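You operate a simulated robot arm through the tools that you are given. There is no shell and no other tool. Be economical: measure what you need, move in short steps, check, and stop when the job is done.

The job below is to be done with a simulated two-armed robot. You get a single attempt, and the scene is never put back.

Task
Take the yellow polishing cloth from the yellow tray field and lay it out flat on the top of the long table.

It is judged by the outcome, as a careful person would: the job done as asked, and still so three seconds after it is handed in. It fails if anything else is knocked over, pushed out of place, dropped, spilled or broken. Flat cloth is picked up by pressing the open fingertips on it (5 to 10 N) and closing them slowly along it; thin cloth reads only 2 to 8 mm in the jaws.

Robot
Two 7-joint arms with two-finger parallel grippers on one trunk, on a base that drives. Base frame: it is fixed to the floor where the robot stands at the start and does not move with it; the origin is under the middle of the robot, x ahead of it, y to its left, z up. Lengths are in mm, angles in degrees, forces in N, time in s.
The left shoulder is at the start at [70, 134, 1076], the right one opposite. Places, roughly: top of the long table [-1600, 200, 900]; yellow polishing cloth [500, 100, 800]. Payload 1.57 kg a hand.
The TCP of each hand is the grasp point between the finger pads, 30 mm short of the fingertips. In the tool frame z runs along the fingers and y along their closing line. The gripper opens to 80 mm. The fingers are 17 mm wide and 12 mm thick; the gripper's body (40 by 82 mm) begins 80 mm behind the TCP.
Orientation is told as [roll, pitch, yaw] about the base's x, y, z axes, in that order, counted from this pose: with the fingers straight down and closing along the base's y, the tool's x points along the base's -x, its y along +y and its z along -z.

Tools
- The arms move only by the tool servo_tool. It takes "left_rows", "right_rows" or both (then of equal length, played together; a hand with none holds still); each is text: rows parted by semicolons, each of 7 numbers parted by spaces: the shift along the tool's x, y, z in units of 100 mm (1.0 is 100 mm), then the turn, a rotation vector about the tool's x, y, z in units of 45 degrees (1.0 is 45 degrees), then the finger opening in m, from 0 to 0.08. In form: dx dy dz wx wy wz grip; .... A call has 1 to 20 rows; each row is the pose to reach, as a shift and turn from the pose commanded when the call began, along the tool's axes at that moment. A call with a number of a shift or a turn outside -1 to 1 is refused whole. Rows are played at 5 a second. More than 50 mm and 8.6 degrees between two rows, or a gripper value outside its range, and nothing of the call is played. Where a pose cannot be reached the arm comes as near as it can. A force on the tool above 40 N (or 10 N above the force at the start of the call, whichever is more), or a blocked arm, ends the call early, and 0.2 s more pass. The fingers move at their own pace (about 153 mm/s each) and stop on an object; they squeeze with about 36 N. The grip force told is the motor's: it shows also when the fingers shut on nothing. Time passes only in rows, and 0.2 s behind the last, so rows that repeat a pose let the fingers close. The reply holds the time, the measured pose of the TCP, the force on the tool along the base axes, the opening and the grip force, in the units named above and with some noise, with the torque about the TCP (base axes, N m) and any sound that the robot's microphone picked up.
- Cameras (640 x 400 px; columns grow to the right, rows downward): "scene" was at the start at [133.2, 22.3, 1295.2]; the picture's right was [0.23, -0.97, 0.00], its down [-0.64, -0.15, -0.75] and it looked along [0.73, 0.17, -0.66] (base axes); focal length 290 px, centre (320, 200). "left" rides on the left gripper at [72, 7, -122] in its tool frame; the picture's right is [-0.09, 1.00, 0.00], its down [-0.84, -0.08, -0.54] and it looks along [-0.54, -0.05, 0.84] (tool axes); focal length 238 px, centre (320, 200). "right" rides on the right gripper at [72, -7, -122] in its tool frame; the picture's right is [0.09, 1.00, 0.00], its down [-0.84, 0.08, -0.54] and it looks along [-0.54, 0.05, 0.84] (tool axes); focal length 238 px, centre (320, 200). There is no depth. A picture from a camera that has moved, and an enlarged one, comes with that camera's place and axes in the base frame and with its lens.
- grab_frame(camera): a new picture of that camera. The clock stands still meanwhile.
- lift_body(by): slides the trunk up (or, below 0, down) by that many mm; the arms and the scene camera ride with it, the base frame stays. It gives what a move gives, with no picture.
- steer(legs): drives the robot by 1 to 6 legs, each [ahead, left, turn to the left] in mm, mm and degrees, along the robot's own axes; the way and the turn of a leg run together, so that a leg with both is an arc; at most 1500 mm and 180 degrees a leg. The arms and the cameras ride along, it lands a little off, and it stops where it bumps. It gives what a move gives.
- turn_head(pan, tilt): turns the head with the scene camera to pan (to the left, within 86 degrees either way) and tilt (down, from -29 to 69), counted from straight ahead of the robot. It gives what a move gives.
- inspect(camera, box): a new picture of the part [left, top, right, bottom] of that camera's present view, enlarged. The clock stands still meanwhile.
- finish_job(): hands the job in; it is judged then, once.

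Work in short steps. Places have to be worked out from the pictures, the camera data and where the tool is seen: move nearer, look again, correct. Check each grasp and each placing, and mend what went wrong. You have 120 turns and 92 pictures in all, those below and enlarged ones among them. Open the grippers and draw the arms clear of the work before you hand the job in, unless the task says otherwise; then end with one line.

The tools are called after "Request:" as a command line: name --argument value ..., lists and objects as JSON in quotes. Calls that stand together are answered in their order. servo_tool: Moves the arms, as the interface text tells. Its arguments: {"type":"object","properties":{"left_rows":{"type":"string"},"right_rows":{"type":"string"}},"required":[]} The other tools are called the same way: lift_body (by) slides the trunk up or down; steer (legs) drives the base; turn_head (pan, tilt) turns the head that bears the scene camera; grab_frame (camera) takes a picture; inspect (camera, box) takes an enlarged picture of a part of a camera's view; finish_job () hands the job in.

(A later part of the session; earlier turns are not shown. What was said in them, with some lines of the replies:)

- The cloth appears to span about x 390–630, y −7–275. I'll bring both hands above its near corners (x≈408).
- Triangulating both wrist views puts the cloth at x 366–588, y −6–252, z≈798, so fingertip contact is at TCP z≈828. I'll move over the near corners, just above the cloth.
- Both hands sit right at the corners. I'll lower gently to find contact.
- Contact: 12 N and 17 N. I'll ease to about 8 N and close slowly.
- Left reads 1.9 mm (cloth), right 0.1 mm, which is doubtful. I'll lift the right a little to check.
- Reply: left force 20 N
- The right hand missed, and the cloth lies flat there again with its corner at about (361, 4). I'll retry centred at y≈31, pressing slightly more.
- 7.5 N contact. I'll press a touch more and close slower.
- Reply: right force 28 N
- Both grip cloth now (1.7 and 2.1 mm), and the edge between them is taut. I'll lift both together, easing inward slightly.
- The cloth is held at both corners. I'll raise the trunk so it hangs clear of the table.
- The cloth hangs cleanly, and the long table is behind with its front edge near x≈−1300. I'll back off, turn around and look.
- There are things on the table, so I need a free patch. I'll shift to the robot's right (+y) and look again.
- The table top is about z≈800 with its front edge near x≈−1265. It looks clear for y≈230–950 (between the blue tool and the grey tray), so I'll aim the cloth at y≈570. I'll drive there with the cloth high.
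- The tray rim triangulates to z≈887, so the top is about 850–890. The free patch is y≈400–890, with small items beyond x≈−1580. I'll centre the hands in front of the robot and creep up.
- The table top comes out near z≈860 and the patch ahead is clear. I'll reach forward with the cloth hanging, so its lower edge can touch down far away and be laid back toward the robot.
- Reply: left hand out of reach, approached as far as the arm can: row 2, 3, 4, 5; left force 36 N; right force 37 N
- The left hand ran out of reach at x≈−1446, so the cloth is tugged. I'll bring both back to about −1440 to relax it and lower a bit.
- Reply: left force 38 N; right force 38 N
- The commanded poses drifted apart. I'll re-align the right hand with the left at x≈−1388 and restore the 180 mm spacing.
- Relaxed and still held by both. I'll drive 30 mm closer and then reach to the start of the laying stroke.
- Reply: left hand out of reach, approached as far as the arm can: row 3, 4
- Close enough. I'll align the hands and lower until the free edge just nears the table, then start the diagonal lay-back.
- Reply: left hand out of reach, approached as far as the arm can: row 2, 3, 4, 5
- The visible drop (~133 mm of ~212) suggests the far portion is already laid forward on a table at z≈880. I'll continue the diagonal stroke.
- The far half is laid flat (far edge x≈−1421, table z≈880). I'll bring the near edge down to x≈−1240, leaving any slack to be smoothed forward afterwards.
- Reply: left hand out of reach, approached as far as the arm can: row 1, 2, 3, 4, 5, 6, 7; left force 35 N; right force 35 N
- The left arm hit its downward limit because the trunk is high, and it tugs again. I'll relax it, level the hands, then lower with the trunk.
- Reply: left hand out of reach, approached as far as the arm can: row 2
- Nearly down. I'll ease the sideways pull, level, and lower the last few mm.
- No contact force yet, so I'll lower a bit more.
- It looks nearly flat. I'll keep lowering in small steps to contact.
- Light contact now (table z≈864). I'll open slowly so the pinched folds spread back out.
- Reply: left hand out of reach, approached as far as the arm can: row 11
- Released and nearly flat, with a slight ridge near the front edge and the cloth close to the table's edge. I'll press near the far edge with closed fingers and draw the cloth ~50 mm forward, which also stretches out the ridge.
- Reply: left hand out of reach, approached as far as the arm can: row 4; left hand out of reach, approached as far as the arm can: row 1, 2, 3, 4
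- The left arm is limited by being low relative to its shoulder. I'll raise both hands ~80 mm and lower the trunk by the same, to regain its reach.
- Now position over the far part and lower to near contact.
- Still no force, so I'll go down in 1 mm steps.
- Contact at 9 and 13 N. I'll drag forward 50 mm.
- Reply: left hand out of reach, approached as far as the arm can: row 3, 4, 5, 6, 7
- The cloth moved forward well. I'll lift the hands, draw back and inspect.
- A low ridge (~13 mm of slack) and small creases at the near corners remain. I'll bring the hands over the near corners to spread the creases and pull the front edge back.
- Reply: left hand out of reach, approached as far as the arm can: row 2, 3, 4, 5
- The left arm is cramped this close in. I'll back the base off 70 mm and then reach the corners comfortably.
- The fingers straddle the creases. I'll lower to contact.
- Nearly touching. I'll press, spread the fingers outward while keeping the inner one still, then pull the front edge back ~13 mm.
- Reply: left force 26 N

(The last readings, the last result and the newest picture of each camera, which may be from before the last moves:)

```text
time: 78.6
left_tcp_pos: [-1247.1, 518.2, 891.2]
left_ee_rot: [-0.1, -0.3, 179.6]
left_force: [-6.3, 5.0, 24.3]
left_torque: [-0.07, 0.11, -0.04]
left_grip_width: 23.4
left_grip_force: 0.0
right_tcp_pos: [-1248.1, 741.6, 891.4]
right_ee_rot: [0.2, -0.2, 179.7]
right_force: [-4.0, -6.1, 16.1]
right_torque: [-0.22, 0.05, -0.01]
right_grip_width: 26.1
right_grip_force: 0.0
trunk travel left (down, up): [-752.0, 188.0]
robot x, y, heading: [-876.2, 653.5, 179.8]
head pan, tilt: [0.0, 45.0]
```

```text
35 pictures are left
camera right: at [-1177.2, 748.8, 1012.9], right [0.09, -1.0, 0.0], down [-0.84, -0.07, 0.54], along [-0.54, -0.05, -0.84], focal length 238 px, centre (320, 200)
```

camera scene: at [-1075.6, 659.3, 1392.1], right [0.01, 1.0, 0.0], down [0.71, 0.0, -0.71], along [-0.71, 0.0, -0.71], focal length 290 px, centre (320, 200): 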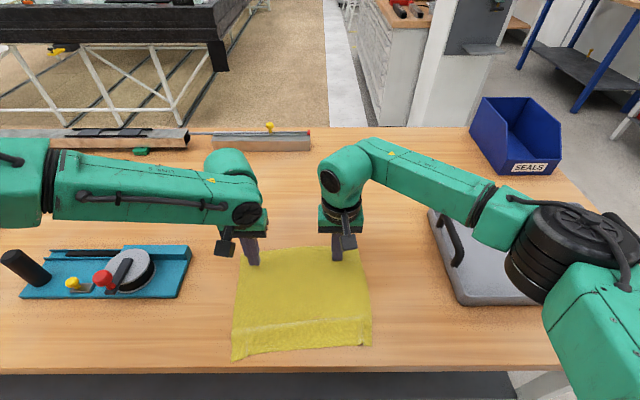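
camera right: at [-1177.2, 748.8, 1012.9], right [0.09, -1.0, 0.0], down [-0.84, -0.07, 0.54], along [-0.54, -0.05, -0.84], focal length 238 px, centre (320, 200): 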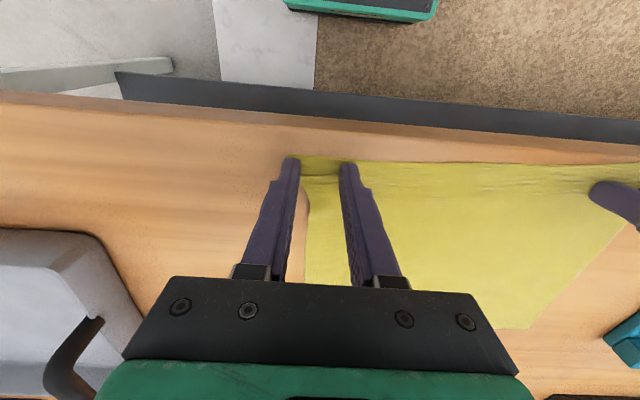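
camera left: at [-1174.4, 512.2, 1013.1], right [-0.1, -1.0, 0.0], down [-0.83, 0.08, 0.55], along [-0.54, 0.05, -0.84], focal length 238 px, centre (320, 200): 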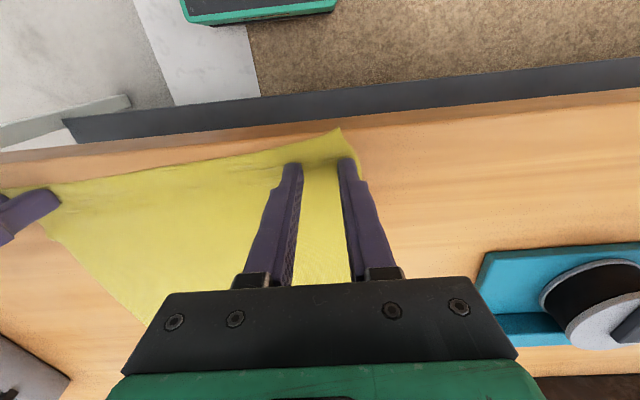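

Ridge and creases seem gone. I'll lift off straight up and check.

Request:
servo_tool --left_rows "0 0 -0.05 0 0 0 0.026; 0 0 -0.2 0 0 0 0.026; 0 0 -0.5 0 0 0 0.026; 0 0 -0.9 0 0 0 0.026" --right_rows "0 0 -0.05 0 0 0 0.028; 0 0 -0.2 0 0 0 0.028; 0 0 -0.5 0 0 0 0.028; 0 0 -0.9 0 0 0 0.028"

Request:
steer --legs '[[-150, 0, 0]]'

Request:
grab_frame --camera "scene"

Request:
inspect --camera "scene" --box '[200, 160, 420, 330]'

```text
time: 79.6
left_tcp_pos: [-1247.7, 517.5, 979.8]
left_ee_rot: [0.0, -0.1, 179.7]
left_force: [-0.4, 0.8, -0.6]
left_torque: [0.04, 0.01, 0.03]
left_grip_width: 26.1
left_grip_force: 0.0
right_tcp_pos: [-1250.5, 741.0, 980.5]
right_ee_rot: [-0.1, 0.0, 179.8]
right_force: [0.3, -0.5, -1.0]
right_torque: [0.0, 0.0, 0.04]
right_grip_width: 28.1
right_grip_force: 0.0
trunk travel left (down, up): [-752.0, 188.0]
robot x, y, heading: [-880.1, 654.4, 179.9]
head pan, tilt: [0.0, 45.0]
```

```text
time: 81.0
left_tcp_pos: [-1101.0, 517.5, 978.9]
left_ee_rot: [0.0, 0.1, 179.6]
left_force: [-0.7, 0.5, -0.2]
left_torque: [0.02, -0.02, -0.03]
left_grip_width: 26.3
left_grip_force: 0.1
right_tcp_pos: [-1102.4, 740.0, 978.9]
right_ee_rot: [0.0, 0.1, 179.7]
right_force: [-0.7, 0.0, 0.4]
right_torque: [-0.01, -0.02, 0.0]
right_grip_width: 28.2
right_grip_force: 0.2
trunk travel left (down, up): [-752.0, 188.0]
robot x, y, heading: [-727.1, 655.2, 179.7]
head pan, tilt: [0.0, 45.0]
```

```text
34 pictures are left
camera scene: at [-861.9, 658.5, 1391.4], right [0.01, 1.0, 0.0], down [0.71, 0.0, -0.71], along [-0.71, 0.0, -0.71], focal length 290 px, centre (320, 200)
```

scene: 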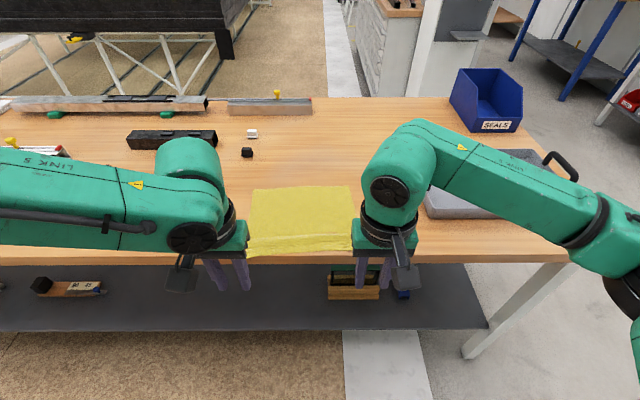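

```text
2.35 times, centred on (310, 245) of scene
camera zoom: at [-861.9, 658.5, 1391.4], right [0.01, 1.0, 0.0], down [0.71, 0.0, -0.71], along [-0.71, 0.0, -0.71], focal length 683 px, centre (344, 94)
```

zoom: 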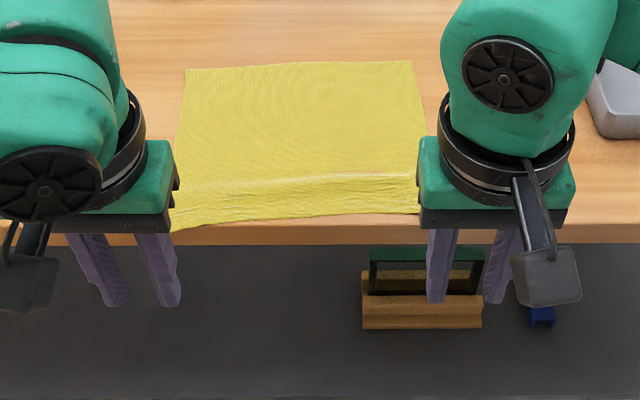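

A faint ridge may remain near the front. I'll part the hands and raise the view to see it clearly.

Request:
servo_tool --left_rows "0 0.2 0 0 0 0 0.02; 0 0.4 0 0 0 0 0.02; 0 0.6 0 0 0 0 0.02; 0 0.8 0 0 0 0 0.02" --right_rows "0 -0.2 0 0 0 0 0.02; 0 -0.4 0 0 0 0 0.02; 0 -0.6 0 0 0 0 0.02; 0 -0.8 0 0 0 0 0.02"

Request:
lift_body --by 180

Request:
inspect --camera "scene" --box '[220, 180, 400, 310]'

```text
time: 82.0
left_tcp_pos: [-1098.2, 437.2, 979.1]
left_ee_rot: [0.1, -0.1, 179.7]
left_force: [0.6, 0.8, -0.7]
left_torque: [0.0, -0.02, -0.02]
left_grip_width: 20.0
left_grip_force: 0.1
right_tcp_pos: [-1099.0, 821.9, 979.8]
right_ee_rot: [-0.1, -0.1, 179.8]
right_force: [0.8, 0.3, 0.2]
right_torque: [0.0, -0.01, 0.03]
right_grip_width: 19.9
right_grip_force: 0.0
trunk travel left (down, up): [-752.0, 188.0]
robot x, y, heading: [-727.0, 654.1, 179.6]
head pan, tilt: [0.0, 45.0]
```

```text
time: 84.0
left_tcp_pos: [-1099.1, 436.9, 1159.4]
left_ee_rot: [0.1, 0.0, 179.7]
left_force: [-0.4, -0.1, 0.5]
left_torque: [0.02, -0.01, 0.01]
left_grip_width: 20.1
left_grip_force: 0.0
right_tcp_pos: [-1100.0, 821.1, 1159.8]
right_ee_rot: [-0.1, 0.1, 179.7]
right_force: [-0.4, -0.3, -0.2]
right_torque: [-0.01, 0.01, -0.03]
right_grip_width: 19.9
right_grip_force: 0.1
trunk travel left (down, up): [-932.0, 8.0]
robot x, y, heading: [-727.5, 654.2, 179.7]
head pan, tilt: [0.0, 45.0]
```

```text
3.08 times, centred on (310, 245) of scene
camera zoom: at [-859.5, 658.4, 1571.6], right [0.01, 1.0, 0.0], down [0.71, 0.0, -0.71], along [-0.71, 0.0, -0.71], focal length 894 px, centre (351, 62)
```

zoom: 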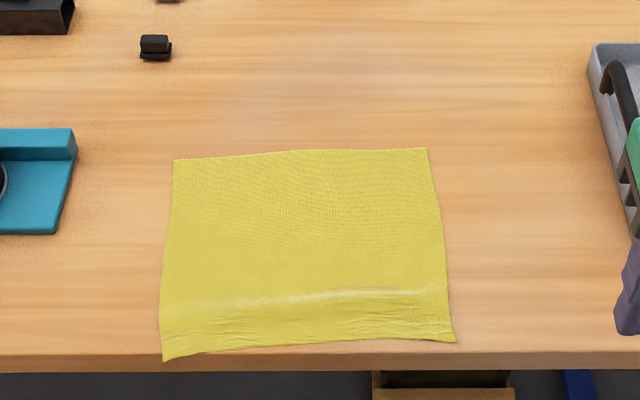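

Mostly flat, but the near-left corner is right at the table's edge (x≈−1213) and a faint ridge remains. I'll shift the base right so the left arm has more reach, then press and drag the cloth forward again.

Request:
steer --legs '[[0, -50, 0], [205, 0, 0]]'

Request:
servo_tool --left_rows "-0.2 -0.12 0 0 0 0 0; -0.4 -0.25 0 0 0 0 0; -0.6 -0.38 0 0 0 0 0; -0.75 -0.5 0 0 0 0 0" --right_rows "-0.15 0.2 0 0 0 0 0; -0.3 0.4 0 0 0 0 0; -0.45 0.6 0 0 0 0 0; -0.6 0.8 0 0 0 0 0; -0.75 0.98 0 0 0 0 0"

```text
time: 86.1
left_tcp_pos: [-1299.8, 488.8, 1161.0]
left_ee_rot: [-0.1, -0.3, 179.8]
left_force: [-0.4, 0.3, -0.5]
left_torque: [0.03, 0.04, -0.04]
left_grip_width: 20.1
left_grip_force: 0.1
right_tcp_pos: [-1300.3, 872.3, 1161.4]
right_ee_rot: [0.1, -0.2, 179.8]
right_force: [-0.1, -0.9, 0.1]
right_torque: [0.02, 0.04, 0.02]
right_grip_width: 19.8
right_grip_force: 0.1
trunk travel left (down, up): [-932.0, 8.0]
robot x, y, heading: [-936.4, 705.2, 179.6]
head pan, tilt: [0.0, 45.0]
```

```text
refused: give rows for one hand, or as many for the one as for the other
```

Request:
servo_tool --left_rows "-0.2 -0.12 0 0 0 0 0; -0.4 -0.25 0 0 0 0 0; -0.6 -0.38 0 0 0 0 0; -0.75 -0.5 0 0 0 0 0; -0.75 -0.5 0 0 0 0 0" --right_rows "-0.15 0.2 0 0 0 0 0; -0.3 0.4 0 0 0 0 0; -0.45 0.6 0 0 0 0 0; -0.6 0.8 0 0 0 0 0; -0.75 0.98 0 0 0 0 0"

Request:
servo_tool --left_rows "-0.1 0 0 0 0 0 0; -0.15 0 0 0 0 0 0; -0.15 0 0 0 0 0 0" --right_rows "-0.1 0.3 0 0 0 0 0; -0.15 0.6 0 0 0 0 0; -0.15 0.83 0 0 0 0 0"

Request:
lift_body --by -200

Request:
grab_frame --camera "scene"

```text
time: 87.3
left_tcp_pos: [-1379.0, 540.2, 1157.8]
left_ee_rot: [-0.1, -0.1, 179.7]
left_force: [0.2, -0.8, -0.2]
left_torque: [0.01, 0.0, 0.02]
left_grip_width: 0.0
left_grip_force: 21.7
right_tcp_pos: [-1380.9, 773.6, 1160.7]
right_ee_rot: [-0.1, 0.0, 179.6]
right_force: [1.4, 0.1, -0.8]
right_torque: [0.01, 0.0, 0.01]
right_grip_width: 0.0
right_grip_force: 21.1
trunk travel left (down, up): [-932.0, 8.0]
robot x, y, heading: [-933.8, 703.6, 179.6]
head pan, tilt: [0.0, 45.0]
```

```text
time: 88.1
left_tcp_pos: [-1392.6, 538.9, 1158.8]
left_ee_rot: [-0.1, 0.0, 179.6]
left_force: [-0.3, 0.0, -0.8]
left_torque: [-0.01, 0.04, -0.03]
left_grip_width: 0.0
left_grip_force: 21.0
right_tcp_pos: [-1394.1, 692.6, 1161.0]
right_ee_rot: [-0.1, -0.1, 179.7]
right_force: [0.7, 0.1, 0.0]
right_torque: [-0.01, 0.03, 0.01]
right_grip_width: 0.0
right_grip_force: 21.3
trunk travel left (down, up): [-932.0, 8.0]
robot x, y, heading: [-934.5, 707.2, 179.4]
head pan, tilt: [0.0, 45.0]
```

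```text
time: 90.3
left_tcp_pos: [-1393.6, 541.6, 958.6]
left_ee_rot: [-0.1, 0.0, 179.7]
left_force: [0.1, 0.1, -0.3]
left_torque: [0.0, -0.03, 0.01]
left_grip_width: 0.0
left_grip_force: 21.1
right_tcp_pos: [-1395.1, 693.1, 960.6]
right_ee_rot: [-0.1, 0.0, 179.6]
right_force: [-0.7, 0.5, -0.6]
right_torque: [-0.02, 0.02, 0.0]
right_grip_width: 0.1
right_grip_force: 21.7
trunk travel left (down, up): [-732.0, 208.0]
robot x, y, heading: [-931.7, 704.5, 179.6]
head pan, tilt: [0.0, 45.0]
```

```text
31 pictures are left
camera scene: at [-1063.7, 710.5, 1371.7], right [0.01, 1.0, 0.0], down [0.71, 0.0, -0.71], along [-0.71, 0.0, -0.71], focal length 290 px, centre (320, 200)
```

scene: 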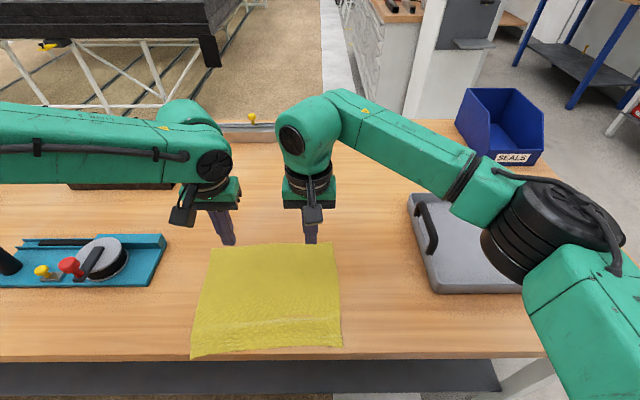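

The hands are above the far strip (far edge ≈−1436). Lowering to contact.

Request:
servo_tool --left_rows "0 0 0.3 0 0 0 0; 0 0 0.5 0 0 0 0; 0 0 0.62 0 0 0 0; 0 0 0.67 0 0 0 0; 0 0 0.68 0 0 0 0" --right_rows "0 0 0.3 0 0 0 0; 0 0 0.5 0 0 0 0; 0 0 0.64 0 0 0 0; 0 0 0.69 0 0 0 0; 0 0 0.695 0 0 0 0"

```text
time: 91.5
left_tcp_pos: [-1393.7, 540.8, 892.1]
left_ee_rot: [0.0, -0.2, 179.8]
left_force: [0.6, 0.2, 0.2]
left_torque: [-0.02, 0.01, 0.02]
left_grip_width: 0.0
left_grip_force: 21.4
right_tcp_pos: [-1393.9, 693.4, 890.8]
right_ee_rot: [0.1, -0.1, 179.7]
right_force: [-0.7, 0.4, 3.7]
right_torque: [0.01, 0.0, -0.02]
right_grip_width: 0.1
right_grip_force: 21.3
trunk travel left (down, up): [-732.0, 208.0]
robot x, y, heading: [-933.0, 703.2, 179.7]
head pan, tilt: [0.0, 45.0]
```

Press slightly more, drag forward 45 mm, then stay down to read.

Request:
servo_tool --left_rows "0 0 0.02 0 0 0 0; 0 0 0.025 0 0 0 0; -0.07 0 0.025 0 0 0 0; -0.14 0 0.025 0 0 0 0; -0.21 0 0.025 0 0 0 0; -0.28 0 0.025 0 0 0 0; -0.35 0 0.025 0 0 0 0; -0.42 0 0.025 0 0 0 0; -0.48 0 0.025 0 0 0 0" --right_rows "0 0 0.008 0 0 0 0; 0 0 0.01 0 0 0 0; -0.07 0 0.01 0 0 0 0; -0.14 0 0.01 0 0 0 0; -0.21 0 0.01 0 0 0 0; -0.28 0 0.01 0 0 0 0; -0.35 0 0.01 0 0 0 0; -0.42 0 0.01 0 0 0 0; -0.48 0 0.01 0 0 0 0"

Request:
inspect --camera "scene" --box '[160, 210, 380, 380]'

```text
time: 93.5
left_tcp_pos: [-1436.7, 539.1, 890.6]
left_ee_rot: [-0.1, -0.3, 179.6]
left_force: [-0.8, 1.2, 4.3]
left_torque: [0.04, 0.0, 0.0]
left_grip_width: 0.0
left_grip_force: 21.1
left hand out of reach, approached as far as the arm can: row 9
right_tcp_pos: [-1440.2, 693.3, 889.6]
right_ee_rot: [0.1, -0.2, 179.7]
right_force: [1.4, 0.1, 4.4]
right_torque: [0.02, -0.04, -0.01]
right_grip_width: 0.0
right_grip_force: 21.3
trunk travel left (down, up): [-732.0, 208.0]
robot x, y, heading: [-934.3, 705.5, 179.4]
head pan, tilt: [0.0, 45.0]
```

```text
2.35 times, centred on (270, 295) of scene
camera zoom: at [-1061.7, 711.0, 1371.8], right [0.01, 1.0, 0.0], down [0.71, 0.0, -0.71], along [-0.71, 0.0, -0.71], focal length 683 px, centre (438, -24)
```

zoom: 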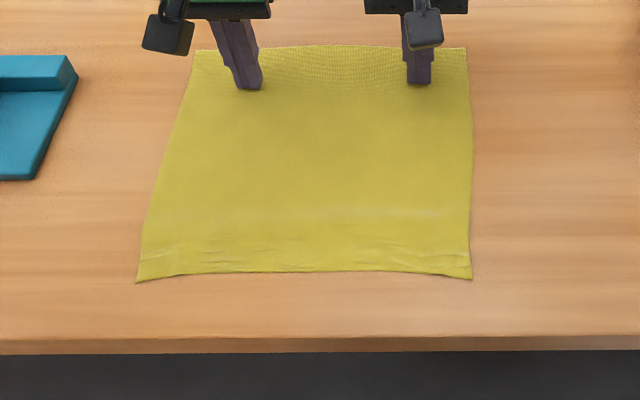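

The cloth now lies flat and about 50 mm inside the table edge. I'll lift straight up and withdraw.

Request:
servo_tool --left_rows "0 0 -0.1 0 0 0 0; 0 0 -0.4 0 0 0 0; 0 0 -0.8 0 0 0 0; 0 0 -1 0 0 0 0" --right_rows "0 0 -0.1 0 0 0 0; 0 0 -0.4 0 0 0 0; 0 0 -0.8 0 0 0 0; 0 0 -1 0 0 0 0"

Request:
lift_body --by 180

Request:
steer --legs '[[-300, 0, 0]]'

Request:
servo_tool --left_rows "0 0.2 0 0 0 0 0.04; 0 0.4 0 0 0 0 0.08; 0 0.6 0 0 0 0 0.08; 0 0.8 0 0 0 0 0.08" --right_rows "0 -0.2 0 0 0 0 0.04; 0 -0.4 0 0 0 0 0.08; 0 -0.6 0 0 0 0 0.08; 0 -0.8 0 0 0 0 0.08"

Request:
grab_frame --camera "scene"

Request:
inspect --camera "scene" --box '[200, 170, 380, 300]'

```text
time: 94.5
left_tcp_pos: [-1438.5, 538.1, 990.9]
left_ee_rot: [-0.1, 0.0, 179.7]
left_force: [0.0, 0.2, -0.3]
left_torque: [0.02, 0.02, 0.0]
left_grip_width: 0.0
left_grip_force: 21.3
right_tcp_pos: [-1443.1, 693.5, 989.3]
right_ee_rot: [0.0, 0.1, 179.6]
right_force: [0.6, -0.5, 0.0]
right_torque: [0.0, -0.03, -0.01]
right_grip_width: 0.0
right_grip_force: 21.3
trunk travel left (down, up): [-732.0, 208.0]
robot x, y, heading: [-932.7, 707.6, 179.7]
head pan, tilt: [0.0, 45.0]
```

```text
time: 96.5
left_tcp_pos: [-1439.4, 538.6, 1170.4]
left_ee_rot: [0.0, 0.0, 179.7]
left_force: [0.2, 0.5, -0.4]
left_torque: [-0.02, -0.03, 0.02]
left_grip_width: 0.2
left_grip_force: 21.4
right_tcp_pos: [-1443.3, 693.6, 1169.2]
right_ee_rot: [0.0, 0.0, 179.7]
right_force: [-0.7, 0.1, 0.0]
right_torque: [0.03, 0.02, 0.0]
right_grip_width: 0.0
right_grip_force: 21.4
trunk travel left (down, up): [-912.0, 28.0]
robot x, y, heading: [-936.4, 709.2, 179.9]
head pan, tilt: [0.0, 45.0]
```

```text
time: 98.6
left_tcp_pos: [-1140.5, 537.6, 1168.4]
left_ee_rot: [0.0, 0.1, 179.6]
left_force: [0.1, -0.4, -0.9]
left_torque: [0.04, -0.04, 0.03]
left_grip_width: 0.2
left_grip_force: 21.8
right_tcp_pos: [-1145.7, 693.2, 1168.1]
right_ee_rot: [0.0, 0.1, 179.5]
right_force: [0.8, 0.1, 1.0]
right_torque: [0.0, 0.0, 0.0]
right_grip_width: 0.0
right_grip_force: 21.2
trunk travel left (down, up): [-912.0, 28.0]
robot x, y, heading: [-636.2, 707.5, 179.6]
head pan, tilt: [0.0, 45.0]
```

```text
time: 99.6
left_tcp_pos: [-1139.5, 456.9, 1170.8]
left_ee_rot: [-0.1, -0.1, 179.5]
left_force: [-0.1, -0.3, -0.4]
left_torque: [-0.01, -0.04, 0.0]
left_grip_width: 80.1
left_grip_force: 0.0
right_tcp_pos: [-1141.0, 773.0, 1168.9]
right_ee_rot: [-0.1, 0.0, 179.6]
right_force: [-0.1, -0.1, -0.4]
right_torque: [-0.02, 0.03, 0.01]
right_grip_width: 79.8
right_grip_force: 0.0
trunk travel left (down, up): [-912.0, 28.0]
robot x, y, heading: [-634.3, 703.7, 179.8]
head pan, tilt: [0.0, 45.0]
```

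```text
29 pictures are left
camera scene: at [-762.9, 708.8, 1551.7], right [0.01, 1.0, 0.0], down [0.71, -0.01, -0.71], along [-0.71, 0.01, -0.71], focal length 290 px, centre (320, 200)
```

scene: 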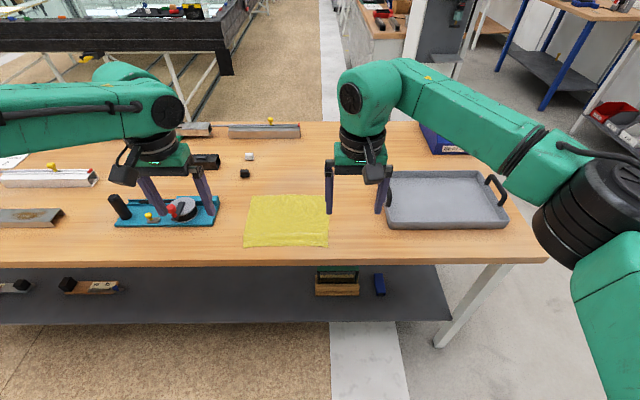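

```text
3.08 times, centred on (290, 235) of scene
camera zoom: at [-762.9, 708.8, 1551.7], right [0.01, 1.0, 0.0], down [0.71, -0.01, -0.71], along [-0.71, 0.01, -0.71], focal length 894 px, centre (412, 92)
```

zoom: 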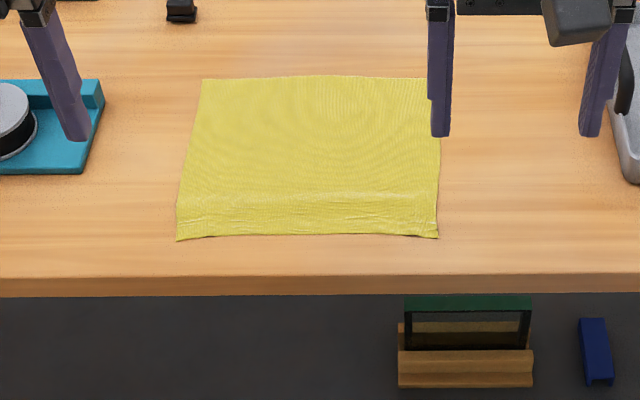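

The cloth lies flat on the table with everything else undisturbed, the grippers are open and the arms are clear. I'll hand in.

Request:
finish_job

```text
The job is handed in.
```

The yellow polishing cloth is laid out flat on top of the long table, about 50 mm in from the front edge; only faint creases show along its near edge, and nothing else was moved.
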